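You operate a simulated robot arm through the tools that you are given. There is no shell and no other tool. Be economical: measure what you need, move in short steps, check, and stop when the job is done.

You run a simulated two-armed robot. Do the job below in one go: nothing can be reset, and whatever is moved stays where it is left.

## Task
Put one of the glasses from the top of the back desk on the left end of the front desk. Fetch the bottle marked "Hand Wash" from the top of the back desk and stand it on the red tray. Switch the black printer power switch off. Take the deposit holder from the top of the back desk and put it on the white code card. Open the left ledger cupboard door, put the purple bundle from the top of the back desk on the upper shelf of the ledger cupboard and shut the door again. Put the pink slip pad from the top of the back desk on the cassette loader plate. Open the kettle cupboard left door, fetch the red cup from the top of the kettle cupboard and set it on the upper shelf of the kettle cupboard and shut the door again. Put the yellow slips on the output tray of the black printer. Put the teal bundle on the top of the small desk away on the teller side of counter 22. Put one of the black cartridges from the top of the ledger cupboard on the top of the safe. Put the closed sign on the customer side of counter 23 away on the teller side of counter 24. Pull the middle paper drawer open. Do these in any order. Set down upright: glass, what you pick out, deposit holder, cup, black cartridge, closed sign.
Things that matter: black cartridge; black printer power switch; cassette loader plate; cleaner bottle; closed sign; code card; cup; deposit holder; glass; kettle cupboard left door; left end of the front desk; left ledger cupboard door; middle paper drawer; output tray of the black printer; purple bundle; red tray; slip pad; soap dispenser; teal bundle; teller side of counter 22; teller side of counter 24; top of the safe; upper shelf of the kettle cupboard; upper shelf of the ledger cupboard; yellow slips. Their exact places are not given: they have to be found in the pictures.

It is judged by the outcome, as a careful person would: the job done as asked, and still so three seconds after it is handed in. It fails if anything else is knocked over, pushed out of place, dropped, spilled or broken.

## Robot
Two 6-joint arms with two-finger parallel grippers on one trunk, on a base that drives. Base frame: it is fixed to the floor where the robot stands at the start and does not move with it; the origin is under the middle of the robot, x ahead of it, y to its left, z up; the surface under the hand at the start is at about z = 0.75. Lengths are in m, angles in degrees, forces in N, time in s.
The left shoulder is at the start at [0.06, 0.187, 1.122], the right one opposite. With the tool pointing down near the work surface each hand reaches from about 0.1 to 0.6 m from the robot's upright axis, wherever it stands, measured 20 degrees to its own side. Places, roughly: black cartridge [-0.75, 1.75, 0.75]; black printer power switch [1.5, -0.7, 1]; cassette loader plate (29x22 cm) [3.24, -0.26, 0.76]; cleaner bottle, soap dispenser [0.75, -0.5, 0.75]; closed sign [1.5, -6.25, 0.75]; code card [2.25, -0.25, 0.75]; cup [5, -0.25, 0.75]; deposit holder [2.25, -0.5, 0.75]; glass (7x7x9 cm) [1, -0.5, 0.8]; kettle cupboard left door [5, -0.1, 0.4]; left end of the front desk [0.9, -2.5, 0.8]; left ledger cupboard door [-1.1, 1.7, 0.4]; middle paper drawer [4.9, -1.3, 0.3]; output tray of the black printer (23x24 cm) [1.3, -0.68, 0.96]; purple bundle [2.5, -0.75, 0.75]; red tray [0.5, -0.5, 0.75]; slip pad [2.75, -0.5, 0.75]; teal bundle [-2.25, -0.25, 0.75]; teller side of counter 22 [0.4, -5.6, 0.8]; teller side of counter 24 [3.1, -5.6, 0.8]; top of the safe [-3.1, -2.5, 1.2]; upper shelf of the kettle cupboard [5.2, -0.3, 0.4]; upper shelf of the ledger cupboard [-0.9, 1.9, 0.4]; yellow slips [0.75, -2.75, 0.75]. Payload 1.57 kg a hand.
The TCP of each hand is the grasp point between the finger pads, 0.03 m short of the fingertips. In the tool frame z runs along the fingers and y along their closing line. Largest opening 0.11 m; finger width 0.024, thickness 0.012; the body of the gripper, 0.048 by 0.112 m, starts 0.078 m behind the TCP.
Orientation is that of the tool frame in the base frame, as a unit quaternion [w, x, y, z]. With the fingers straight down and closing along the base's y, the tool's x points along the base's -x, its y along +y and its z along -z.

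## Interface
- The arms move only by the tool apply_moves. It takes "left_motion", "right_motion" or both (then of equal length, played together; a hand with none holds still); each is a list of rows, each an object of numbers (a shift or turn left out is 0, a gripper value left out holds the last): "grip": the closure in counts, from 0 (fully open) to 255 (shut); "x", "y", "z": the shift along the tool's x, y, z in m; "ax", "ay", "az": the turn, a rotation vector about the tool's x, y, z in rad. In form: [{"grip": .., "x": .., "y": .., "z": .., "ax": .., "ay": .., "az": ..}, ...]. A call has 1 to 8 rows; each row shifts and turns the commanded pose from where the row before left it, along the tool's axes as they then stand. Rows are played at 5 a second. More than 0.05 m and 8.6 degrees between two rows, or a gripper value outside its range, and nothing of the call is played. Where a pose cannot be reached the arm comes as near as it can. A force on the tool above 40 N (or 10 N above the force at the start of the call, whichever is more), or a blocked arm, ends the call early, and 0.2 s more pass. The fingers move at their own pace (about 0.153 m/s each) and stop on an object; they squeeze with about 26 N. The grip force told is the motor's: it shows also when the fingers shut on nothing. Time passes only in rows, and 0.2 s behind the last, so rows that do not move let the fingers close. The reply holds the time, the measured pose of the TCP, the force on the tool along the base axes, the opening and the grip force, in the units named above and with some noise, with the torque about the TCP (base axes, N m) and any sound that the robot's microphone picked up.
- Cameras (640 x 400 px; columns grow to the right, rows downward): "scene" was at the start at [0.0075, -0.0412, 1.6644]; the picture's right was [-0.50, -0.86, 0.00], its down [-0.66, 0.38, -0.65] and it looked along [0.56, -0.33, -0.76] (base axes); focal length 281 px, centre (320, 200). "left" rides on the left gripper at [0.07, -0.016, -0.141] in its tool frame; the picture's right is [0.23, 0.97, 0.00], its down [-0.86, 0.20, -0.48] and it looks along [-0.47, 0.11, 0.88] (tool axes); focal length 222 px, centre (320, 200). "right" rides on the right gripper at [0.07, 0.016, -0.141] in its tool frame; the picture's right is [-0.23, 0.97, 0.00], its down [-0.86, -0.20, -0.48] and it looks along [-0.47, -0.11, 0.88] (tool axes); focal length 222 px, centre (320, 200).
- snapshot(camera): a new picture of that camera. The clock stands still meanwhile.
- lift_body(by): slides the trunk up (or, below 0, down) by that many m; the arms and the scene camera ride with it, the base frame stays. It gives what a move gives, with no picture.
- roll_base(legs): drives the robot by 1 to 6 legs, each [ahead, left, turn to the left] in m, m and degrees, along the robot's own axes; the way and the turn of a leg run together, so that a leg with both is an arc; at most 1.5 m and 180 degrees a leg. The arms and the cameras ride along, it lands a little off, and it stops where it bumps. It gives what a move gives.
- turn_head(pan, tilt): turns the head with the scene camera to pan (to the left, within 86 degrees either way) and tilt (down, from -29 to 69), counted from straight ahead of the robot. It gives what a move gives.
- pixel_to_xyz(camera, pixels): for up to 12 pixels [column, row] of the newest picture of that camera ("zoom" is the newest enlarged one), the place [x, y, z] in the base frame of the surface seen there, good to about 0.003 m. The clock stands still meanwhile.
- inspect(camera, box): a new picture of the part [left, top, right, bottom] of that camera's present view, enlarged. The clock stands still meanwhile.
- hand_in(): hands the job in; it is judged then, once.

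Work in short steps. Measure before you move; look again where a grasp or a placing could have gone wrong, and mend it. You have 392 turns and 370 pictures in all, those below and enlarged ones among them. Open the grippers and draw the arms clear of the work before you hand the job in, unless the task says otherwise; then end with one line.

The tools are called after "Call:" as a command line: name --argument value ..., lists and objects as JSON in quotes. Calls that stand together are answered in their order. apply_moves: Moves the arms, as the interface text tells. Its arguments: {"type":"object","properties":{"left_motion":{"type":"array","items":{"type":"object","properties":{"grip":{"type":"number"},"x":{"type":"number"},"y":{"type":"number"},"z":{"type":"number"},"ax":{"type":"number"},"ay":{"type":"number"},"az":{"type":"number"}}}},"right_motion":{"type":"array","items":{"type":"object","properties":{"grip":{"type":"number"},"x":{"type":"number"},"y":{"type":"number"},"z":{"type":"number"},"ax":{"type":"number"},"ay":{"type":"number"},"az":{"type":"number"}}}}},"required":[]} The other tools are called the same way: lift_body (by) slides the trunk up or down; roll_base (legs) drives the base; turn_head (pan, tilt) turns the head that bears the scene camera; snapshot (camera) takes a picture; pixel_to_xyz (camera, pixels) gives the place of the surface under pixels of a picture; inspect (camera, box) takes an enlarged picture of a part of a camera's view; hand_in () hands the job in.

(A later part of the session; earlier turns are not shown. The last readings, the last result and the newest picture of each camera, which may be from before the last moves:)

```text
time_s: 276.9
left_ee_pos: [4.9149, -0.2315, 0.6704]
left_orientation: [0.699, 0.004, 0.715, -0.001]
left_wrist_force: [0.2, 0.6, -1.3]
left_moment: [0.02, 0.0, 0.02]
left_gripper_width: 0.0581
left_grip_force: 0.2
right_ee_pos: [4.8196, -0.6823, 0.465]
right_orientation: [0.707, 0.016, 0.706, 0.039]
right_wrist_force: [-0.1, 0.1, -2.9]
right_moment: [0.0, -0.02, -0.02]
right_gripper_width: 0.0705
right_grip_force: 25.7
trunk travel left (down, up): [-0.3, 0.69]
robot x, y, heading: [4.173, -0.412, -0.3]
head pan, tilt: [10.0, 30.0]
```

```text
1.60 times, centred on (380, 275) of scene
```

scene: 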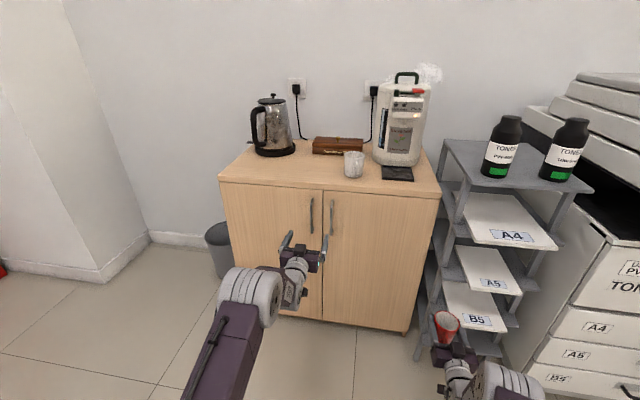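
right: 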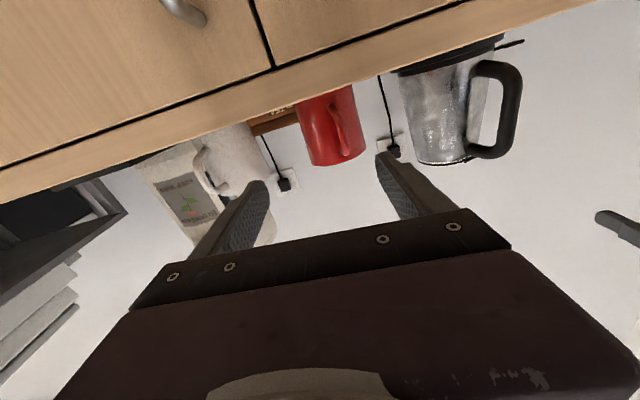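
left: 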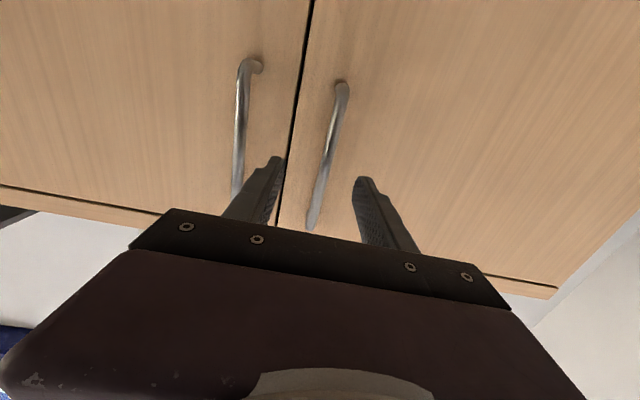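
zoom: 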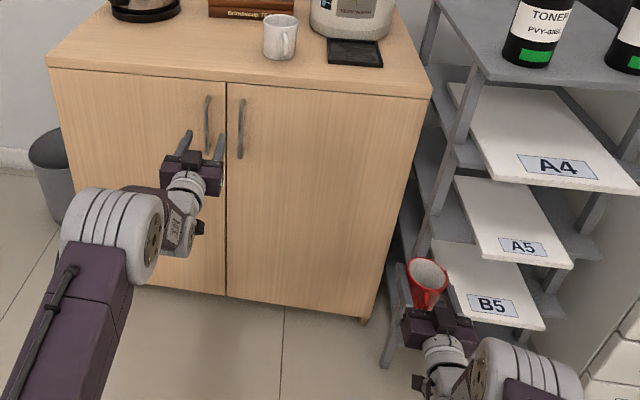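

The fingers straddle the handle. I check how near the cup is to the rack's trays before the last 3 cm.

Call:
pixel_to_xyz --camera "zoom" --pixels '[[436, 250], [450, 300], [545, 325], [412, 270], [445, 275], [425, 310]]'

```text
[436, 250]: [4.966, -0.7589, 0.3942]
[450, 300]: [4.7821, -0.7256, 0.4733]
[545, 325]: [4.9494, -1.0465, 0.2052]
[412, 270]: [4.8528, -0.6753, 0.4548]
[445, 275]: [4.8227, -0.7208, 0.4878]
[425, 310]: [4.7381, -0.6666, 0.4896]
```

Still 9 cm free. I advance 3.3 cm and close on the handle.

Call:
roll_base --legs '[[0.033, 0, 0]]'

Call:
apply_moves --left_motion '[{"grip": 255}, {}, {}]'

Call:
snapshot --camera "left"

```text
time_s: 277.8
left_ee_pos: [4.9479, -0.2315, 0.6716]
left_orientation: [0.698, 0.005, 0.716, -0.001]
left_wrist_force: [-0.1, -0.4, -0.2]
left_moment: [0.03, 0.0, 0.02]
left_gripper_width: 0.0583
left_grip_force: 0.1
right_ee_pos: [4.8526, -0.6835, 0.4656]
right_orientation: [0.706, 0.017, 0.706, 0.039]
right_wrist_force: [0.3, 0.1, -2.0]
right_moment: [0.03, -0.05, -0.04]
right_gripper_width: 0.0707
right_grip_force: 26.4
trunk travel left (down, up): [-0.3, 0.69]
robot x, y, heading: [4.2007, -0.4122, -0.1]
head pan, tilt: [10.0, 30.0]
```

```text
time_s: 278.6
left_ee_pos: [4.9464, -0.2289, 0.6718]
left_orientation: [0.699, 0.002, 0.715, 0.0]
left_wrist_force: [0.8, 15.0, 2.8]
left_moment: [-0.11, 0.5, 0.09]
left_gripper_width: 0.0098
left_grip_force: 28.3
right_ee_pos: [4.8522, -0.6824, 0.4663]
right_orientation: [0.707, 0.016, 0.706, 0.037]
right_wrist_force: [-0.3, -0.3, -2.4]
right_moment: [-0.03, 0.03, 0.0]
right_gripper_width: 0.0704
right_grip_force: 26.7
trunk travel left (down, up): [-0.3, 0.69]
robot x, y, heading: [4.2035, -0.4125, -0.3]
head pan, tilt: [10.0, 30.0]
```

```text
255 pictures are left
```

left: 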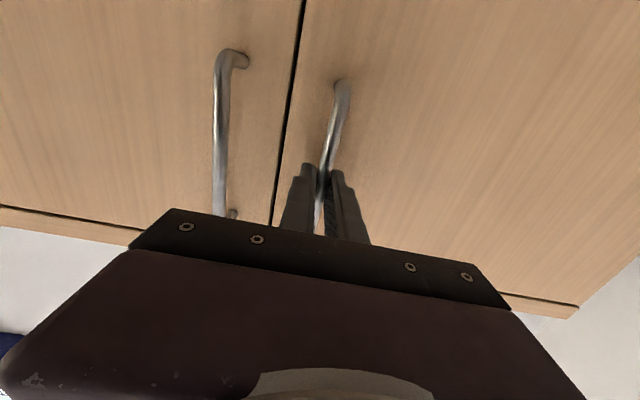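

The handle is gripped. I swing the door open by driving the base on an arc around the hinge at (4.99,0.12).

Call:
roll_base --legs '[[-0.0743, 0.11, -8], [-0.0743, 0.11, -8]]'

Call:
snapshot --camera "scene"

```text
time_s: 280.8
left_ee_pos: [4.8549, -0.1993, 0.6715]
left_orientation: [0.693, 0.101, 0.707, -0.099]
left_wrist_force: [12.1, 27.1, 7.0]
left_moment: [0.02, 0.09, 0.22]
left_gripper_width: 0.0096
left_grip_force: 28.0
right_ee_pos: [4.6382, -0.6101, 0.4666]
right_orientation: [0.705, 0.113, 0.697, -0.061]
right_wrist_force: [0.7, 0.6, -1.4]
right_moment: [0.01, 0.01, 0.03]
right_gripper_width: 0.0706
right_grip_force: 26.2
trunk travel left (down, up): [-0.3, 0.69]
robot x, y, heading: [4.0928, -0.1743, -16.3]
head pan, tilt: [10.0, 30.0]
```

```text
254 pictures are left
```

scene: 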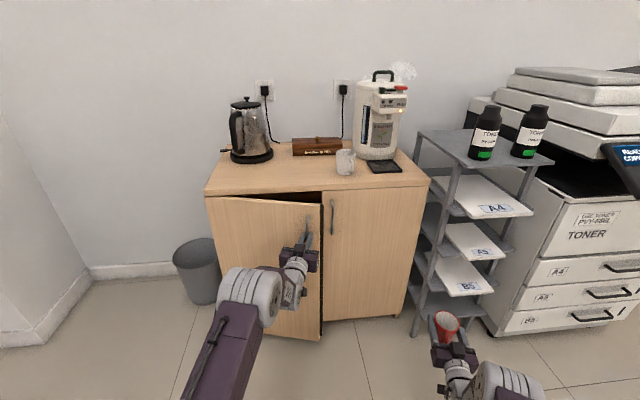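

The door follows (16°). I continue the arc.

Call:
roll_base --legs '[[-0.0836, 0.1236, -9], [-0.0836, 0.1236, -9], [-0.0836, 0.1236, -9]]'

Call:
snapshot --camera "scene"

```text
time_s: 284.1
left_ee_pos: [4.7255, -0.1002, 0.6716]
left_orientation: [0.651, 0.265, 0.664, -0.256]
left_wrist_force: [-11.6, -9.7, -1.3]
left_moment: [-0.64, 0.04, -0.17]
left_gripper_width: 0.0099
left_grip_force: 28.6
right_ee_pos: [4.3489, -0.3677, 0.466]
right_orientation: [0.673, 0.274, 0.651, -0.221]
right_wrist_force: [0.1, 0.1, -1.5]
right_moment: [0.03, -0.01, 0.01]
right_gripper_width: 0.0706
right_grip_force: 26.3
trunk travel left (down, up): [-0.3, 0.69]
robot x, y, heading: [4.0602, 0.2726, -43.3]
head pan, tilt: [10.0, 30.0]
```

```text
253 pictures are left
```

scene: 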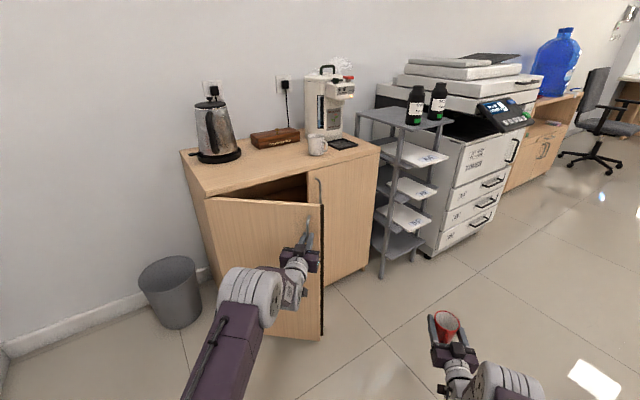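

43° open. I continue to about 72°.

Call:
roll_base --legs '[[-0.0836, 0.1236, -9], [-0.0836, 0.1236, -9], [-0.0836, 0.1236, -9]]'

Call:
snapshot --camera "scene"

```text
time_s: 287.4
left_ee_pos: [4.6518, 0.0455, 0.6709]
left_orientation: [0.572, 0.414, 0.583, -0.401]
left_wrist_force: [-11.0, -3.3, 1.3]
left_moment: [0.01, 0.48, -0.15]
left_gripper_width: 0.0095
left_grip_force: 27.7
right_ee_pos: [4.195, -0.0186, 0.4659]
right_orientation: [0.602, 0.419, 0.568, -0.373]
right_wrist_force: [0.2, 0.0, -2.1]
right_moment: [0.0, 0.0, -0.01]
right_gripper_width: 0.0706
right_grip_force: 25.8
trunk travel left (down, up): [-0.3, 0.69]
robot x, y, heading: [4.229, 0.6844, -70.5]
head pan, tilt: [10.0, 30.0]
```

```text
252 pictures are left
```

scene: 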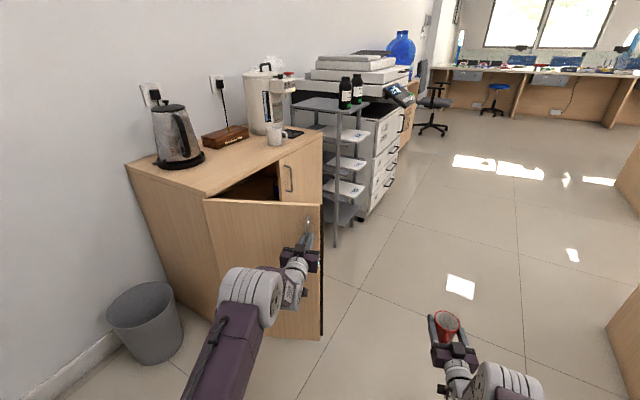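

Door at ~70°. I release the handle, back off, and drive round to face the opening again.

Call:
apply_moves --left_motion '[{"grip": 120}, {}]'

Call:
roll_base --legs '[[-0.2, 0, 0]]'

Call:
snapshot --camera "scene"

```text
time_s: 288.0
left_ee_pos: [4.6523, 0.045, 0.6704]
left_orientation: [0.572, 0.413, 0.583, -0.402]
left_wrist_force: [-0.2, 0.2, -0.5]
left_moment: [-0.01, 0.0, 0.0]
left_gripper_width: 0.0581
left_grip_force: 0.1
right_ee_pos: [4.195, -0.0184, 0.4649]
right_orientation: [0.601, 0.419, 0.569, -0.374]
right_wrist_force: [-0.2, 0.5, -2.2]
right_moment: [0.0, 0.01, -0.02]
right_gripper_width: 0.0706
right_grip_force: 26.1
trunk travel left (down, up): [-0.3, 0.69]
robot x, y, heading: [4.2304, 0.6856, -70.6]
head pan, tilt: [10.0, 30.0]
```

```text
time_s: 289.6
left_ee_pos: [4.585, 0.2348, 0.6721]
left_orientation: [0.573, 0.413, 0.582, -0.403]
left_wrist_force: [0.5, 0.3, 0.5]
left_moment: [0.0, -0.01, 0.0]
left_gripper_width: 0.0584
left_grip_force: 0.0
right_ee_pos: [4.1277, 0.1695, 0.4655]
right_orientation: [0.601, 0.42, 0.568, -0.375]
right_wrist_force: [0.5, -0.8, -2.4]
right_moment: [0.02, 0.01, 0.0]
right_gripper_width: 0.0703
right_grip_force: 25.9
trunk travel left (down, up): [-0.3, 0.69]
robot x, y, heading: [4.1661, 0.8707, -70.5]
head pan, tilt: [10.0, 30.0]
```

```text
251 pictures are left
```

scene: 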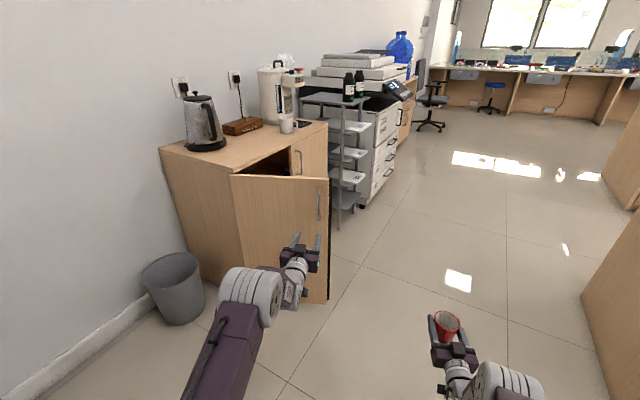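

The door stays open. I fold the left hand back to pointing down so it clears the door on the way round.

Call:
apply_moves --left_motion '[{"ay": 0.1428, "x": 0.0043, "z": -0.0297, "grip": 255}, {"ay": 0.1428, "x": 0.0085, "z": -0.0288}, {"ay": 0.1428, "x": 0.0124, "z": -0.0273}, {"ay": 0.1428, "x": 0.0162, "z": -0.0252}, {"ay": 0.1428, "x": 0.0196, "z": -0.0227}, {"ay": 0.1428, "x": 0.0227, "z": -0.0196}]'

Call:
apply_moves --left_motion '[{"ay": 0.1428, "x": 0.0252, "z": -0.0162}, {"ay": 0.1428, "x": 0.0273, "z": -0.0124}, {"ay": 0.1428, "x": 0.0288, "z": -0.0085}, {"ay": 0.1428, "x": 0.0297, "z": -0.0043}, {"ay": 0.1428, "x": 0.03}]'

```text
time_s: 291.0
left_ee_pos: [4.5278, 0.3991, 0.6492]
left_orientation: [0.287, 0.541, 0.765, -0.198]
left_wrist_force: [-0.4, 0.3, -0.4]
left_moment: [0.0, 0.02, 0.01]
left_gripper_width: 0.0003
left_grip_force: 21.4
left hand out of reach, approached as far as the arm can: row 6
right_ee_pos: [4.128, 0.1695, 0.4657]
right_orientation: [0.601, 0.42, 0.568, -0.375]
right_wrist_force: [-0.1, -0.4, -1.7]
right_moment: [-0.01, 0.02, 0.0]
right_gripper_width: 0.0706
right_grip_force: 26.0
trunk travel left (down, up): [-0.3, 0.69]
robot x, y, heading: [4.168, 0.874, -70.3]
head pan, tilt: [10.0, 30.0]
```

```text
time_s: 292.2
left_ee_pos: [4.4775, 0.5388, 0.6314]
left_orientation: [-0.008, 0.576, 0.817, 0.008]
left_wrist_force: [-0.6, -0.3, -0.4]
left_moment: [0.0, -0.03, -0.01]
left_gripper_width: 0.0
left_grip_force: 21.4
right_ee_pos: [4.129, 0.1688, 0.466]
right_orientation: [0.601, 0.419, 0.569, -0.375]
right_wrist_force: [0.4, 0.2, -2.3]
right_moment: [0.0, -0.01, 0.0]
right_gripper_width: 0.0703
right_grip_force: 25.9
trunk travel left (down, up): [-0.3, 0.69]
robot x, y, heading: [4.1613, 0.8742, -70.5]
head pan, tilt: [10.0, 30.0]
```

I strafe right, go forward past the door's tip, then turn to face the cupboard.

Call:
roll_base --legs '[[0, -0.48, 0], [1.08, 0, 0], [0, 0, 70.5]]'

Call:
snapshot --camera "scene"

```text
time_s: 303.1
left_ee_pos: [4.5003, -0.1249, 0.6307]
left_orientation: [-0.011, 0.013, 1.0, 0.002]
left_wrist_force: [0.5, -0.6, 0.1]
left_moment: [-0.04, -0.01, 0.0]
left_gripper_width: 0.0003
left_grip_force: 21.2
right_ee_pos: [4.7181, -0.5838, 0.4654]
right_orientation: [0.707, 0.024, 0.706, 0.032]
right_wrist_force: [0.6, -1.1, -2.0]
right_moment: [0.0, -0.02, -0.01]
right_gripper_width: 0.0705
right_grip_force: 25.7
trunk travel left (down, up): [-0.3, 0.69]
robot x, y, heading: [4.0763, -0.2971, -1.3]
head pan, tilt: [10.0, 30.0]
```

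```text
250 pictures are left
```

scene: 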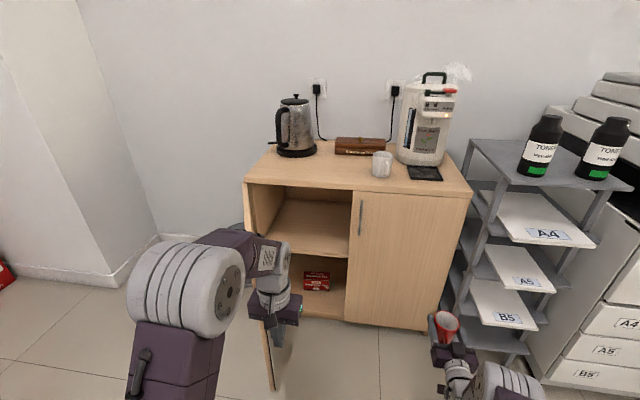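

The cupboard is open. I measure the upper shelf (300,225), its edges, and the door.

Call:
pixel_to_xyz --camera "scene" --pixels '[[300, 225], [300, 248], [330, 205], [280, 235], [350, 230], [268, 210], [265, 375], [265, 345], [262, 190], [320, 190], [340, 250]]'

```text
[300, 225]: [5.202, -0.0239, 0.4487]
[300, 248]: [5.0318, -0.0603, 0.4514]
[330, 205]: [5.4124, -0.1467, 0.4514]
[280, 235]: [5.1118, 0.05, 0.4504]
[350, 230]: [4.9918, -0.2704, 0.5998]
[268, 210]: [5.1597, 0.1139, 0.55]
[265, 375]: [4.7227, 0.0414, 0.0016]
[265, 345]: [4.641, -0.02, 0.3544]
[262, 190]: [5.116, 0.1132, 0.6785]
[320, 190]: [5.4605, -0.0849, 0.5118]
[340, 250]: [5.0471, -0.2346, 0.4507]
```

Upper shelf surface is z=0.45 (front edge x≈5.01). The door stands at ~70°; I raise the trunk 5 cm, reach the left hand forward inside the door, and strafe left to push it wider.

Call:
lift_body --by 0.055

Call:
apply_moves --left_motion '[{"x": -0.04}, {"x": -0.04}, {"x": -0.04}, {"x": -0.04}]'

Call:
roll_base --legs '[[0.07, 0, 1.3]]'

Call:
snapshot --camera "scene"

```text
time_s: 304.1
left_ee_pos: [4.5006, -0.1252, 0.6872]
left_orientation: [-0.011, 0.012, 1.0, 0.002]
left_wrist_force: [-0.7, -0.3, 0.1]
left_moment: [-0.03, 0.0, 0.02]
left_gripper_width: 0.0002
left_grip_force: 21.2
right_ee_pos: [4.7198, -0.5839, 0.5207]
right_orientation: [0.707, 0.023, 0.706, 0.032]
right_wrist_force: [-0.6, -0.1, -2.6]
right_moment: [0.03, 0.0, 0.03]
right_gripper_width: 0.0705
right_grip_force: 25.8
trunk travel left (down, up): [-0.355, 0.635]
robot x, y, heading: [4.0749, -0.2952, -1.4]
head pan, tilt: [10.0, 30.0]
```

```text
time_s: 305.1
left_ee_pos: [4.6603, -0.1301, 0.6799]
left_orientation: [-0.013, 0.012, 1.0, 0.001]
left_wrist_force: [0.4, -0.4, 0.0]
left_moment: [0.07, 0.02, 0.01]
left_gripper_width: 0.0
left_grip_force: 21.3
right_ee_pos: [4.7192, -0.5828, 0.5193]
right_orientation: [0.707, 0.024, 0.706, 0.032]
right_wrist_force: [-0.2, 0.3, -1.4]
right_moment: [-0.01, -0.05, 0.01]
right_gripper_width: 0.0706
right_grip_force: 26.3
trunk travel left (down, up): [-0.355, 0.635]
robot x, y, heading: [4.0787, -0.297, -1.2]
head pan, tilt: [10.0, 30.0]
```

```text
time_s: 306.1
left_ee_pos: [4.7263, -0.1181, 0.6817]
left_orientation: [-0.012, 0.002, 1.0, 0.002]
left_wrist_force: [-0.4, -0.5, 0.1]
left_moment: [-0.01, 0.04, 0.01]
left_gripper_width: 0.0
left_grip_force: 21.6
right_ee_pos: [4.7939, -0.5708, 0.5179]
right_orientation: [0.706, 0.016, 0.707, 0.04]
right_wrist_force: [-0.1, 0.0, -2.2]
right_moment: [-0.01, 0.0, -0.04]
right_gripper_width: 0.0706
right_grip_force: 26.8
trunk travel left (down, up): [-0.355, 0.635]
robot x, y, heading: [4.1465, -0.296, -0.0]
head pan, tilt: [10.0, 30.0]
```

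```text
249 pictures are left
```

scene: 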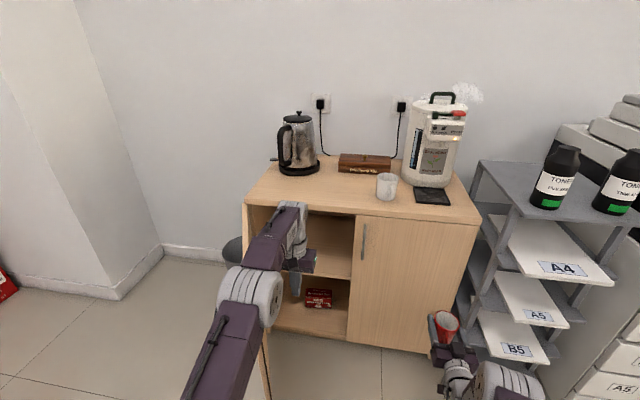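

Left hand is inside the door plane. I strafe left to push it open.

Call:
roll_base --legs '[[0, 0.15, 0], [0, 0.13, 0]]'

Call:
snapshot --camera "scene"

```text
time_s: 308.1
left_ee_pos: [4.7262, 0.0859, 0.6815]
left_orientation: [-0.012, 0.007, 1.0, -0.004]
left_wrist_force: [0.1, 0.2, 0.4]
left_moment: [0.0, -0.04, 0.03]
left_gripper_width: 0.0003
left_grip_force: 20.9
right_ee_pos: [4.7955, -0.3573, 0.5189]
right_orientation: [0.706, 0.015, 0.707, 0.04]
right_wrist_force: [-0.8, -0.2, -2.0]
right_moment: [-0.03, -0.04, -0.01]
right_gripper_width: 0.0705
right_grip_force: 26.1
trunk travel left (down, up): [-0.355, 0.635]
robot x, y, heading: [4.1494, -0.0895, -0.2]
head pan, tilt: [10.0, 30.0]
stopped in leg 2: the force on the tool passed its limit at 67 N (the readings are from after the stop); the commanded pose is now the measured one
```

```text
248 pictures are left
```

scene: 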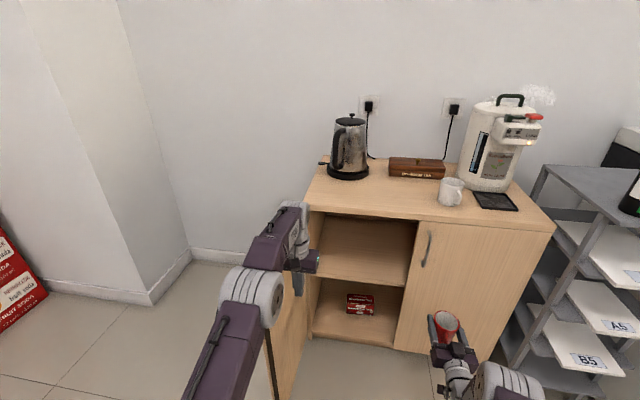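

A brief spike stopped it. I check the door's angle now.

Call:
pixel_to_xyz --camera "scene" --pixels '[[268, 345], [285, 320], [300, 310], [305, 340], [290, 380], [310, 240]]'

Call:
inspect --camera "scene" --box '[180, 180, 480, 400]'

```text
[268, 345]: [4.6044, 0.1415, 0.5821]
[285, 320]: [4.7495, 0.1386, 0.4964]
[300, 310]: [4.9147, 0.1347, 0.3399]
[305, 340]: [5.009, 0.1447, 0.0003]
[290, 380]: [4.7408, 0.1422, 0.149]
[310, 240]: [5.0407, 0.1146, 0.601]
```

```text
1.82 times, centred on (330, 290) of scene
```

zoom: 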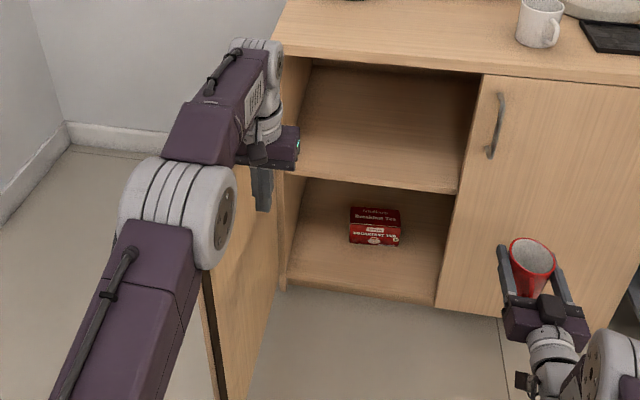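

The door is now at 90° (y≈0.14). I fold the left hand up above door height, step right, and shift the right hand leftward to prepare insertion at a 30° heading.

Call:
apply_moves --left_motion '[{"x": 0.04, "y": -0.02}, {"x": 0.04}, {"x": 0.04, "z": -0.025}, {"x": 0.03, "z": -0.035}, {"z": -0.045}, {"z": -0.045}, {"z": -0.04}]'

Call:
roll_base --legs '[[0, -0.37, 0], [0, 0, 30]]'

Call:
apply_moves --right_motion '[{"y": 0.03, "ax": -0.05}, {"y": 0.03, "ax": -0.05}, {"y": 0.03, "ax": -0.05}, {"y": 0.03, "ax": -0.05}]'

Call:
snapshot --camera "scene"

```text
time_s: 309.7
left_ee_pos: [4.5824, 0.0708, 0.8742]
left_orientation: [-0.013, 0.008, 1.0, -0.004]
left_wrist_force: [0.2, 0.0, 0.6]
left_moment: [0.03, 0.0, 0.01]
left_gripper_width: 0.0
left_grip_force: 20.7
right_ee_pos: [4.795, -0.3562, 0.5199]
right_orientation: [0.706, 0.016, 0.706, 0.04]
right_wrist_force: [-0.8, 0.4, -2.1]
right_moment: [-0.02, 0.0, 0.01]
right_gripper_width: 0.0704
right_grip_force: 26.1
trunk travel left (down, up): [-0.355, 0.635]
robot x, y, heading: [4.147, -0.0846, -0.3]
head pan, tilt: [10.0, 30.0]
```

```text
time_s: 313.5
left_ee_pos: [4.4453, -0.1047, 0.8747]
left_orientation: [-0.01, -0.25, 0.968, -0.008]
left_wrist_force: [-0.4, -0.3, 0.3]
left_moment: [-0.01, -0.02, -0.02]
left_gripper_width: 0.0
left_grip_force: 21.0
right_ee_pos: [4.8436, -0.3685, 0.5212]
right_orientation: [0.672, -0.167, 0.687, 0.22]
right_wrist_force: [-0.2, -1.0, -2.7]
right_moment: [0.0, -0.02, 0.01]
right_gripper_width: 0.0706
right_grip_force: 25.8
trunk travel left (down, up): [-0.355, 0.635]
robot x, y, heading: [4.1468, -0.4548, 29.6]
head pan, tilt: [10.0, 30.0]
```

```text
time_s: 314.5
left_ee_pos: [4.4451, -0.1051, 0.8745]
left_orientation: [-0.011, -0.251, 0.968, -0.008]
left_wrist_force: [-1.1, 0.2, 0.6]
left_moment: [0.03, 0.0, -0.01]
left_gripper_width: 0.0001
left_grip_force: 20.6
right_ee_pos: [4.783, -0.2711, 0.5291]
right_orientation: [0.65, -0.231, 0.662, 0.293]
right_wrist_force: [-0.4, 0.1, -2.5]
right_moment: [-0.02, 0.02, 0.0]
right_gripper_width: 0.0708
right_grip_force: 26.3
right hand out of reach, approached as far as the arm can: row 3, 4
trunk travel left (down, up): [-0.355, 0.635]
robot x, y, heading: [4.1488, -0.4572, 29.7]
head pan, tilt: [10.0, 30.0]
```

```text
246 pictures are left
```

scene: 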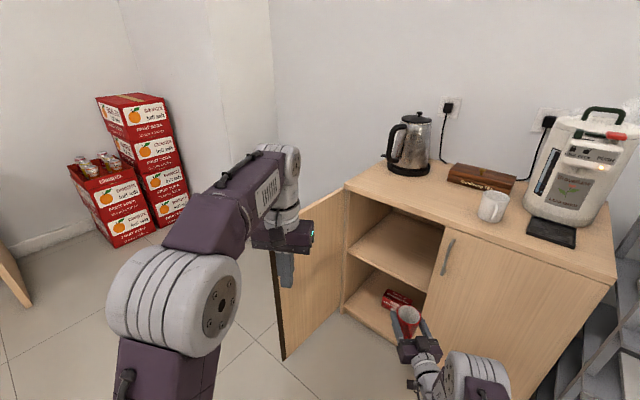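

The right hand is at (4.783,-0.271) with yaw 43°; I bring its yaw back to ~31° so it clears the right door's edge.

Call:
apply_moves --right_motion '[{"ax": 0.07}, {"ax": 0.07}, {"ax": 0.07}]'

```text
time_s: 315.3
left_ee_pos: [4.4471, -0.1054, 0.8739]
left_orientation: [-0.011, -0.25, 0.968, -0.008]
left_wrist_force: [-0.6, 0.7, -0.1]
left_moment: [0.01, -0.01, 0.01]
left_gripper_width: 0.0
left_grip_force: 21.3
right_ee_pos: [4.7985, -0.2873, 0.5271]
right_orientation: [0.657, -0.212, 0.67, 0.272]
right_wrist_force: [-0.1, -0.1, -2.3]
right_moment: [-0.02, -0.02, -0.02]
right_gripper_width: 0.0705
right_grip_force: 25.6
right hand out of reach, approached as far as the arm can: row 1, 2, 3
trunk travel left (down, up): [-0.355, 0.635]
robot x, y, heading: [4.1468, -0.4566, 29.5]
head pan, tilt: [10.0, 30.0]
```

The arm prefers 40°; I aim for (5.10,-0.045) instead, which clears both sides. I advance halfway and look.

Call:
roll_base --legs '[[0.2, 0.035, 0]]'

Call:
turn_head --pan 0 --tilt 40

Call:
snapshot --camera "scene"

```text
time_s: 316.9
left_ee_pos: [4.6012, 0.0231, 0.8742]
left_orientation: [-0.011, -0.249, 0.968, -0.008]
left_wrist_force: [-0.3, -0.9, -0.4]
left_moment: [-0.02, 0.02, -0.03]
left_gripper_width: 0.0
left_grip_force: 21.5
right_ee_pos: [4.9538, -0.1612, 0.5265]
right_orientation: [0.656, -0.212, 0.671, 0.273]
right_wrist_force: [0.4, 0.9, -2.5]
right_moment: [0.0, -0.01, 0.01]
right_gripper_width: 0.0705
right_grip_force: 26.5
trunk travel left (down, up): [-0.355, 0.635]
robot x, y, heading: [4.2973, -0.3283, 29.2]
head pan, tilt: [10.0, 30.0]
```

```text
time_s: 317.7
left_ee_pos: [4.6007, 0.0232, 0.8742]
left_orientation: [-0.01, -0.249, 0.968, -0.009]
left_wrist_force: [0.4, 0.0, 0.2]
left_moment: [0.01, 0.0, 0.02]
left_gripper_width: 0.0003
left_grip_force: 21.7
right_ee_pos: [4.9536, -0.1601, 0.5261]
right_orientation: [0.657, -0.212, 0.671, 0.272]
right_wrist_force: [0.2, 0.1, -1.8]
right_moment: [0.0, 0.04, 0.0]
right_gripper_width: 0.0707
right_grip_force: 26.2
trunk travel left (down, up): [-0.355, 0.635]
robot x, y, heading: [4.2981, -0.3299, 29.4]
head pan, tilt: [0.0, 40.0]
```

```text
245 pictures are left
```

scene: 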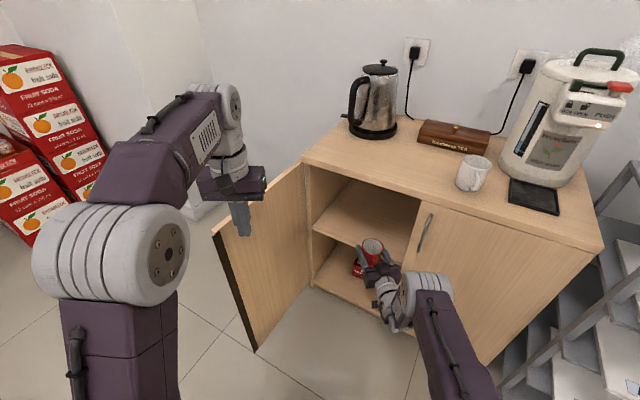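

Clear of both sides; the cup's bottom is ~1.7 cm above shelf height. I advance the rest.

Call:
roll_base --legs '[[0.1, 0.0155, 0]]'

Call:
snapshot --camera "scene"

```text
time_s: 318.8
left_ee_pos: [4.6809, 0.086, 0.8739]
left_orientation: [-0.011, -0.249, 0.968, -0.008]
left_wrist_force: [-0.5, 0.2, 0.1]
left_moment: [-0.06, 0.01, 0.02]
left_gripper_width: 0.0
left_grip_force: 22.2
right_ee_pos: [5.034, -0.0969, 0.5248]
right_orientation: [0.656, -0.213, 0.671, 0.273]
right_wrist_force: [0.5, 0.5, -0.9]
right_moment: [0.02, -0.01, -0.03]
right_gripper_width: 0.0704
right_grip_force: 26.3
trunk travel left (down, up): [-0.355, 0.635]
robot x, y, heading: [4.3793, -0.2695, 29.7]
head pan, tilt: [0.0, 40.0]
```

```text
244 pictures are left
```

scene: 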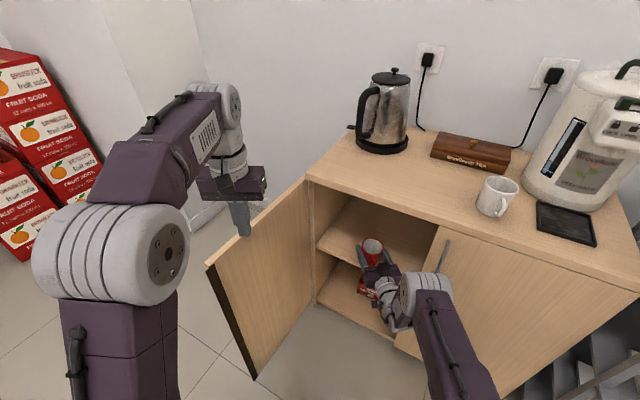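

I advance the last 8 cm.

Call:
roll_base --legs '[[0.07, 0.012, 0]]'

Call:
inspect --camera "scene" --box '[240, 150, 500, 360]'

```text
time_s: 319.8
left_ee_pos: [4.7343, 0.1326, 0.8743]
left_orientation: [-0.011, -0.25, 0.968, -0.008]
left_wrist_force: [0.4, 0.1, -0.2]
left_moment: [-0.02, 0.03, 0.0]
left_gripper_width: 0.0002
left_grip_force: 21.3
right_ee_pos: [5.0889, -0.0499, 0.525]
right_orientation: [0.656, -0.214, 0.671, 0.273]
right_wrist_force: [0.5, -0.2, -1.5]
right_moment: [0.0, -0.01, 0.0]
right_gripper_width: 0.0706
right_grip_force: 25.7
trunk travel left (down, up): [-0.355, 0.635]
robot x, y, heading: [4.4294, -0.2243, 29.6]
head pan, tilt: [0.0, 40.0]
```

```text
1.90 times, centred on (370, 255) of scene
```

zoom: 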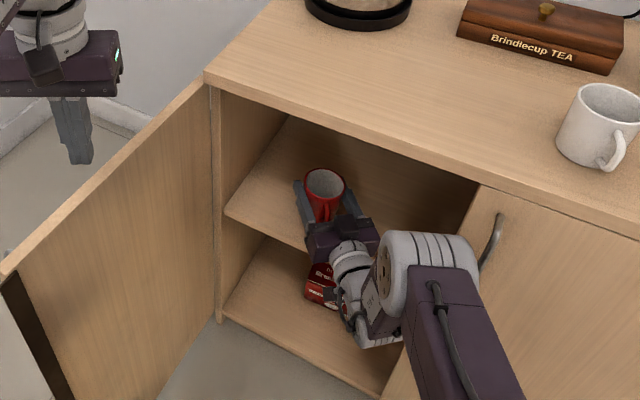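

The cup is over the shelf. I go 2 cm deeper, then lower the trunk gently.

Call:
roll_base --legs '[[0.025, 0.003, 0]]'

Call:
lift_body --by -0.013

Call:
lift_body --by -0.004

```text
time_s: 320.6
left_ee_pos: [4.7549, 0.1478, 0.8737]
left_orientation: [-0.012, -0.251, 0.968, -0.008]
left_wrist_force: [0.8, 0.2, -0.2]
left_moment: [-0.04, 0.0, -0.01]
left_gripper_width: 0.0
left_grip_force: 22.1
right_ee_pos: [5.1078, -0.0354, 0.5254]
right_orientation: [0.656, -0.214, 0.671, 0.273]
right_wrist_force: [-0.3, 0.9, -3.0]
right_moment: [0.0, -0.01, -0.01]
right_gripper_width: 0.0706
right_grip_force: 26.4
trunk travel left (down, up): [-0.355, 0.635]
robot x, y, heading: [4.4543, -0.2027, 29.7]
head pan, tilt: [0.0, 40.0]
```

```text
time_s: 321.3
left_ee_pos: [4.7546, 0.147, 0.8613]
left_orientation: [-0.011, -0.25, 0.968, -0.008]
left_wrist_force: [-0.1, -0.2, 0.2]
left_moment: [-0.02, 0.03, 0.0]
left_gripper_width: 0.0001
left_grip_force: 21.6
right_ee_pos: [5.1081, -0.0356, 0.5131]
right_orientation: [0.656, -0.213, 0.67, 0.273]
right_wrist_force: [-0.9, -0.2, -2.0]
right_moment: [0.01, -0.04, 0.04]
right_gripper_width: 0.0703
right_grip_force: 26.6
trunk travel left (down, up): [-0.342, 0.648]
robot x, y, heading: [4.4561, -0.2052, 29.5]
head pan, tilt: [0.0, 40.0]
```

```text
time_s: 321.8
left_ee_pos: [4.754, 0.1458, 0.8565]
left_orientation: [-0.01, -0.25, 0.968, -0.008]
left_wrist_force: [-0.7, 0.5, 0.9]
left_moment: [0.02, 0.01, 0.0]
left_gripper_width: 0.0002
left_grip_force: 21.7
right_ee_pos: [5.108, -0.0352, 0.5087]
right_orientation: [0.656, -0.212, 0.67, 0.274]
right_wrist_force: [0.2, 1.1, -2.5]
right_moment: [-0.01, 0.02, 0.0]
right_gripper_width: 0.0703
right_grip_force: 25.6
trunk travel left (down, up): [-0.338, 0.652]
robot x, y, heading: [4.4529, -0.2052, 29.6]
head pan, tilt: [0.0, 40.0]
```

No contact yet; I lower in 2 mm steps.

Call:
lift_body --by -0.002

Call:
lift_body --by -0.002

Call:
lift_body --by -0.002

```text
time_s: 322.3
left_ee_pos: [4.7544, 0.1469, 0.8563]
left_orientation: [-0.011, -0.251, 0.968, -0.008]
left_wrist_force: [-0.9, 0.7, -1.5]
left_moment: [-0.02, 0.02, 0.01]
left_gripper_width: 0.0
left_grip_force: 21.4
right_ee_pos: [5.1076, -0.0349, 0.5077]
right_orientation: [0.657, -0.212, 0.67, 0.273]
right_wrist_force: [0.4, 0.3, 0.1]
right_moment: [-0.07, -0.05, -0.02]
right_gripper_width: 0.0705
right_grip_force: 25.9
trunk travel left (down, up): [-0.336, 0.654]
robot x, y, heading: [4.4552, -0.2042, 29.6]
head pan, tilt: [0.0, 40.0]
```

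```text
time_s: 322.8
left_ee_pos: [4.7532, 0.1475, 0.8544]
left_orientation: [-0.009, -0.251, 0.968, -0.007]
left_wrist_force: [0.2, 0.5, 0.3]
left_moment: [-0.04, -0.03, -0.01]
left_gripper_width: 0.0
left_grip_force: 21.2
right_ee_pos: [5.1075, -0.0357, 0.5069]
right_orientation: [0.658, -0.212, 0.669, 0.273]
right_wrist_force: [-0.7, -1.0, 6.7]
right_moment: [-0.25, -0.15, -0.03]
right_gripper_width: 0.0707
right_grip_force: 25.9
trunk travel left (down, up): [-0.334, 0.656]
robot x, y, heading: [4.4536, -0.2037, 29.7]
head pan, tilt: [0.0, 40.0]
```

```text
time_s: 323.4
left_ee_pos: [4.7511, 0.1481, 0.8522]
left_orientation: [-0.009, -0.251, 0.968, -0.008]
left_wrist_force: [0.0, 0.3, 0.8]
left_moment: [-0.05, 0.03, 0.03]
left_gripper_width: 0.0003
left_grip_force: 21.1
right_ee_pos: [5.1077, -0.0349, 0.5074]
right_orientation: [0.658, -0.214, 0.668, 0.275]
right_wrist_force: [-1.8, 0.9, 15.6]
right_moment: [-0.29, -0.18, -0.02]
right_gripper_width: 0.0703
right_grip_force: 25.6
trunk travel left (down, up): [-0.332, 0.658]
robot x, y, heading: [4.4554, -0.2058, 29.7]
head pan, tilt: [0.0, 40.0]
```

Firm contact. I rise 2 mm to relax, then open the right hand slightly and withdraw straight back along the hand.

Call:
lift_body --by 0.003

Call:
apply_moves --right_motion '[{"grip": 60}, {"grip": 45}, {}]'

Call:
inspect --camera "scene" --box '[240, 150, 500, 360]'

```text
time_s: 323.9
left_ee_pos: [4.754, 0.1475, 0.8549]
left_orientation: [-0.01, -0.251, 0.968, -0.008]
left_wrist_force: [0.7, -0.5, 0.1]
left_moment: [0.0, 0.01, 0.0]
left_gripper_width: 0.0001
left_grip_force: 21.5
right_ee_pos: [5.1064, -0.0349, 0.5058]
right_orientation: [0.657, -0.214, 0.67, 0.273]
right_wrist_force: [1.0, 2.8, 8.8]
right_moment: [-0.07, -0.26, 0.07]
right_gripper_width: 0.0705
right_grip_force: 25.5
trunk travel left (down, up): [-0.335, 0.655]
robot x, y, heading: [4.4501, -0.2046, 29.7]
head pan, tilt: [0.0, 40.0]
```

```text
time_s: 324.7
left_ee_pos: [4.7527, 0.1466, 0.8541]
left_orientation: [-0.011, -0.25, 0.968, -0.008]
left_wrist_force: [-0.2, 0.7, 0.3]
left_moment: [0.0, 0.02, 0.01]
left_gripper_width: 0.0003
left_grip_force: 21.0
right_ee_pos: [5.1073, -0.0359, 0.5071]
right_orientation: [0.656, -0.214, 0.67, 0.274]
right_wrist_force: [0.4, -0.2, 0.1]
right_moment: [-0.04, 0.0, 0.03]
right_gripper_width: 0.0908
right_grip_force: 0.0
trunk travel left (down, up): [-0.335, 0.655]
robot x, y, heading: [4.4549, -0.2058, 29.5]
head pan, tilt: [0.0, 40.0]
```

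```text
1.90 times, centred on (370, 255) of scene
```

zoom: 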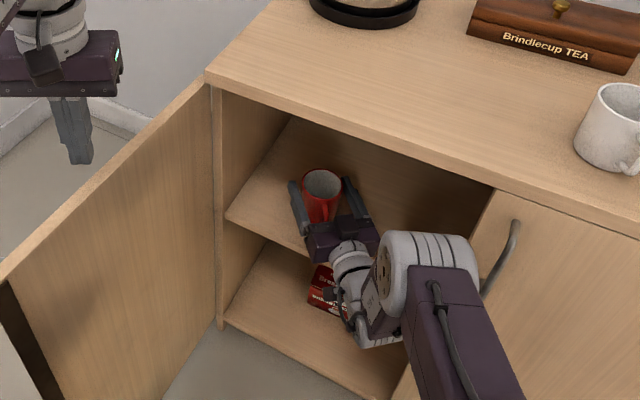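

The cup stands free. I withdraw along the hand's direction with the base.

Call:
roll_base --legs '[[-0.147, -0.027, 0], [-0.2, -0.036, 0]]'

Call:
snapshot --camera "scene"

```text
time_s: 327.2
left_ee_pos: [4.483, -0.0787, 0.8546]
left_orientation: [-0.009, -0.253, 0.967, -0.008]
left_wrist_force: [-1.1, -0.9, 0.0]
left_moment: [-0.02, -0.02, 0.03]
left_gripper_width: 0.0
left_grip_force: 21.8
right_ee_pos: [4.8365, -0.2602, 0.5069]
right_orientation: [0.656, -0.214, 0.669, 0.276]
right_wrist_force: [-0.5, 0.4, 0.3]
right_moment: [-0.01, 0.03, 0.03]
right_gripper_width: 0.0906
right_grip_force: 0.1
trunk travel left (down, up): [-0.335, 0.655]
robot x, y, heading: [4.1828, -0.4299, 29.8]
head pan, tilt: [0.0, 40.0]
```

```text
241 pictures are left
```

scene: 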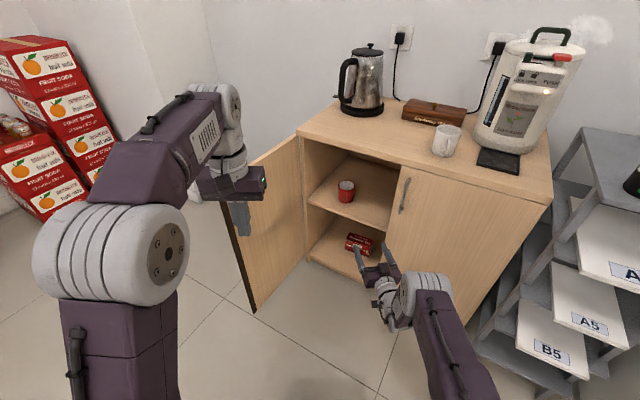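

The cup is on the upper shelf. Next I fold the right hand down and lower the left for pushing the door shut; first I back away a bit.

Call:
roll_base --legs '[[-0.15, 0, 0]]'

Call:
apply_moves --right_motion '[{"ay": 0.1428, "x": 0.0036, "z": -0.0247}, {"ay": 0.1428, "x": 0.0071, "z": -0.024}, {"ay": 0.1428, "x": 0.0104, "z": -0.0228}, {"ay": 0.1428, "x": 0.0135, "z": -0.021}, {"ay": 0.1428, "x": 0.0164, "z": -0.0189}, {"ay": 0.1428, "x": 0.0189, "z": -0.0164}]'

Call:
apply_moves --right_motion '[{"ay": 0.1428, "x": 0.021, "z": -0.0135}, {"ay": 0.1428, "x": 0.0228, "z": -0.0104}, {"ay": 0.1428, "x": 0.024, "z": -0.0071}, {"ay": 0.1428, "x": 0.0247, "z": -0.0036}, {"ay": 0.1428, "x": 0.025}]'

```text
time_s: 328.6
left_ee_pos: [4.3507, -0.1526, 0.8544]
left_orientation: [-0.01, -0.253, 0.967, -0.008]
left_wrist_force: [0.0, 0.2, 0.4]
left_moment: [0.01, -0.03, -0.02]
left_gripper_width: 0.0
left_grip_force: 21.9
right_ee_pos: [4.706, -0.3333, 0.5074]
right_orientation: [0.656, -0.216, 0.669, 0.276]
right_wrist_force: [-0.4, -0.1, 0.0]
right_moment: [-0.01, 0.05, 0.02]
right_gripper_width: 0.0904
right_grip_force: 0.1
trunk travel left (down, up): [-0.335, 0.655]
robot x, y, heading: [4.0548, -0.5042, 30.2]
head pan, tilt: [0.0, 40.0]
```

```text
time_s: 330.0
left_ee_pos: [4.3527, -0.1532, 0.8548]
left_orientation: [-0.01, -0.254, 0.967, -0.007]
left_wrist_force: [-0.3, -0.9, 0.1]
left_moment: [0.05, 0.0, -0.01]
left_gripper_width: 0.0002
left_grip_force: 21.2
right_ee_pos: [4.6162, -0.4214, 0.485]
right_orientation: [0.317, -0.31, 0.882, 0.161]
right_wrist_force: [-1.3, -0.4, 0.1]
right_moment: [-0.02, -0.01, -0.01]
right_gripper_width: 0.0906
right_grip_force: 0.0
right hand out of reach, approached as far as the arm can: row 1, 2, 3
trunk travel left (down, up): [-0.335, 0.655]
robot x, y, heading: [4.0546, -0.5055, 30.4]
head pan, tilt: [0.0, 40.0]
```

```text
time_s: 331.2
left_ee_pos: [4.3514, -0.1532, 0.8538]
left_orientation: [-0.01, -0.254, 0.967, -0.008]
left_wrist_force: [-0.1, -0.3, -0.5]
left_moment: [-0.01, -0.03, 0.02]
left_gripper_width: 0.0
left_grip_force: 20.9
right_ee_pos: [4.5249, -0.4991, 0.4629]
right_orientation: [-0.01, -0.346, 0.937, 0.043]
right_wrist_force: [-0.7, 0.6, -0.3]
right_moment: [0.01, 0.02, -0.03]
right_gripper_width: 0.0905
right_grip_force: 0.0
trunk travel left (down, up): [-0.335, 0.655]
robot x, y, heading: [4.0535, -0.5073, 30.2]
head pan, tilt: [0.0, 40.0]
```

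I turn back to face +x, strafe left past the door's tip so that the left hand comes to the door's outer side, and lower it.

Call:
roll_base --legs '[[0, 0, -30.2], [0, 0.68, 0], [0.17, 0, 0]]'

Call:
apply_moves --left_motion '[{"z": 0.045}, {"z": 0.045}, {"z": 0.045}, {"z": 0.045}]'

Call:
turn_head --pan 10 --tilt 40

Call:
snapshot --camera "scene"

```text
time_s: 337.5
left_ee_pos: [4.643, 0.3456, 0.8552]
left_orientation: [-0.011, -0.008, 1.0, -0.005]
left_wrist_force: [-0.2, 0.9, -0.1]
left_moment: [-0.05, 0.03, -0.01]
left_gripper_width: 0.0002
left_grip_force: 21.3
right_ee_pos: [4.6287, -0.0429, 0.4644]
right_orientation: [0.0, -0.105, 0.993, 0.045]
right_wrist_force: [-0.3, -0.8, -0.5]
right_moment: [-0.02, -0.01, -0.03]
right_gripper_width: 0.0907
right_grip_force: 0.1
trunk travel left (down, up): [-0.335, 0.655]
robot x, y, heading: [4.2085, 0.1786, 1.3]
head pan, tilt: [0.0, 40.0]
```

```text
time_s: 338.5
left_ee_pos: [4.6415, 0.345, 0.6745]
left_orientation: [-0.011, -0.008, 1.0, -0.006]
left_wrist_force: [0.3, 0.2, -0.5]
left_moment: [-0.03, 0.01, -0.01]
left_gripper_width: 0.0
left_grip_force: 20.8
right_ee_pos: [4.6288, -0.0425, 0.4642]
right_orientation: [0.001, -0.107, 0.993, 0.045]
right_wrist_force: [0.1, 0.5, -0.1]
right_moment: [0.0, 0.01, -0.01]
right_gripper_width: 0.0907
right_grip_force: 0.2
trunk travel left (down, up): [-0.335, 0.655]
robot x, y, heading: [4.2123, 0.1783, 1.7]
head pan, tilt: [0.0, 40.0]
```

```text
time_s: 339.2
left_ee_pos: [4.64, 0.3435, 0.6767]
left_orientation: [-0.012, -0.008, 1.0, -0.006]
left_wrist_force: [-0.4, -0.2, 0.6]
left_moment: [0.0, -0.02, 0.02]
left_gripper_width: 0.0001
left_grip_force: 21.2
right_ee_pos: [4.6289, -0.0432, 0.464]
right_orientation: [0.002, -0.106, 0.993, 0.044]
right_wrist_force: [-0.2, 0.5, -0.2]
right_moment: [-0.01, -0.03, 0.01]
right_gripper_width: 0.0906
right_grip_force: 0.0
trunk travel left (down, up): [-0.335, 0.655]
robot x, y, heading: [4.2147, 0.1746, 1.4]
head pan, tilt: [10.0, 40.0]
```

```text
240 pictures are left
```

scene: 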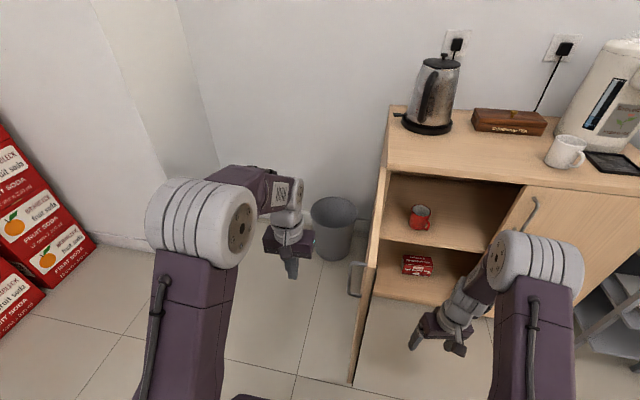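

The right hand trails behind; I pull it back 10 cm, move ahead 9 cm so the left fingers meet the door beside its handle, then strafe right to swing it.

Call:
apply_moves --right_motion '[{"x": 0.04}, {"x": 0.04}, {"x": 0.03}]'

Call:
roll_base --legs '[[0.09, 0, -1.4], [0, -0.3, 0]]'

Call:
snapshot --camera "scene"

```text
time_s: 340.0
left_ee_pos: [4.6396, 0.3433, 0.6763]
left_orientation: [-0.013, -0.007, 1.0, -0.006]
left_wrist_force: [-0.5, 0.3, -0.6]
left_moment: [-0.02, 0.02, 0.0]
left_gripper_width: 0.0
left_grip_force: 21.0
right_ee_pos: [4.5282, -0.0624, 0.463]
right_orientation: [0.0, -0.106, 0.993, 0.047]
right_wrist_force: [0.3, -1.3, -0.4]
right_moment: [-0.03, 0.04, -0.01]
right_gripper_width: 0.0905
right_grip_force: 0.1
right hand out of reach, approached as far as the arm can: row 3
trunk travel left (down, up): [-0.335, 0.655]
robot x, y, heading: [4.2135, 0.1751, 1.7]
head pan, tilt: [10.0, 40.0]
```

```text
time_s: 342.7
left_ee_pos: [4.7372, 0.0345, 0.6755]
left_orientation: [-0.013, 0.004, 1.0, -0.004]
left_wrist_force: [0.0, -0.1, 0.5]
left_moment: [0.03, 0.0, 0.01]
left_gripper_width: 0.0
left_grip_force: 21.3
right_ee_pos: [4.615, -0.3672, 0.4638]
right_orientation: [0.003, -0.094, 0.994, 0.046]
right_wrist_force: [-0.8, -0.7, -0.3]
right_moment: [-0.01, 0.0, -0.02]
right_gripper_width: 0.0906
right_grip_force: 0.0
trunk travel left (down, up): [-0.335, 0.655]
robot x, y, heading: [4.3049, -0.1209, 0.3]
head pan, tilt: [10.0, 40.0]
```

```text
239 pictures are left
```

scene: 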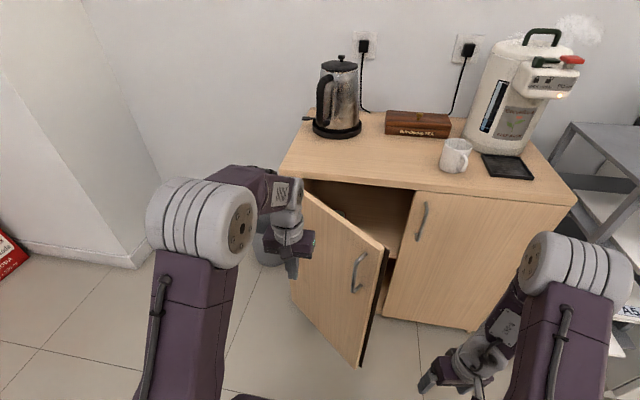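

The door is half shut and swinging. I push on, right and forward, until it closes.

Call:
roll_base --legs '[[0.1, -0.12, 0], [0.12, -0.05, 0]]'

Call:
snapshot --camera "scene"

```text
time_s: 345.0
left_ee_pos: [4.9397, -0.128, 0.6752]
left_orientation: [-0.021, 0.002, 1.0, -0.004]
left_wrist_force: [-2.2, -0.6, 0.4]
left_moment: [0.07, -0.13, -0.01]
left_gripper_width: 0.0
left_grip_force: 21.7
right_ee_pos: [4.8247, -0.533, 0.4621]
right_orientation: [0.002, -0.097, 0.994, 0.045]
right_wrist_force: [-0.5, 0.4, -0.5]
right_moment: [0.04, 0.02, 0.0]
right_gripper_width: 0.0906
right_grip_force: 0.1
trunk travel left (down, up): [-0.335, 0.655]
robot x, y, heading: [4.5136, -0.2857, 0.3]
head pan, tilt: [10.0, 40.0]
stopped in leg 2: the force on the tool passed its limit at 96 N (the readings are from after the stop); the commanded pose is now the measured one
```

```text
238 pictures are left
```

scene: 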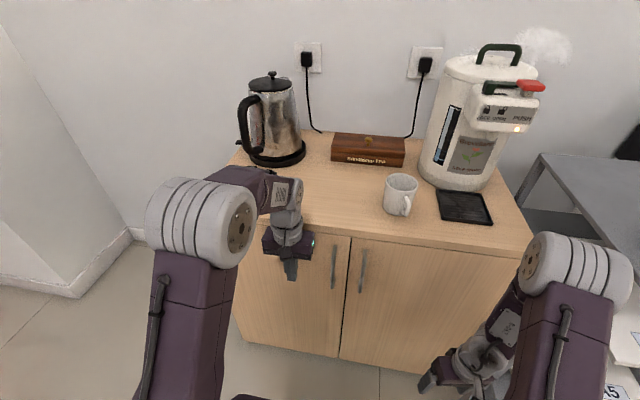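

It looks shut. I measure the two doors' surfaces near the seam.

Call:
pixel_to_xyz --camera "scene" --pixels '[[342, 262], [335, 300], [310, 320], [355, 262], [350, 310], [250, 330]]'

Call:
inspect --camera "scene" --box '[230, 210, 400, 370]'

```text
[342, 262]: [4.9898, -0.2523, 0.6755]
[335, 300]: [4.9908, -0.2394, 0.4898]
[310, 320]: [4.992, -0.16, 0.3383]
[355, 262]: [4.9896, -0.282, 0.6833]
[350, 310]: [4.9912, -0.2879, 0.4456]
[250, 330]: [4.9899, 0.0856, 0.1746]
```

```text
2.50 times, centred on (315, 290) of scene
```

zoom: 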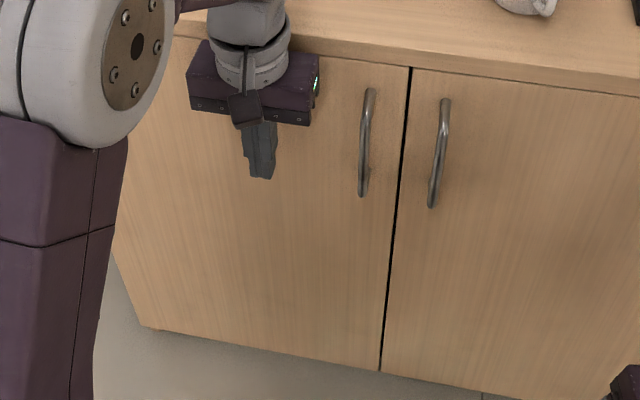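

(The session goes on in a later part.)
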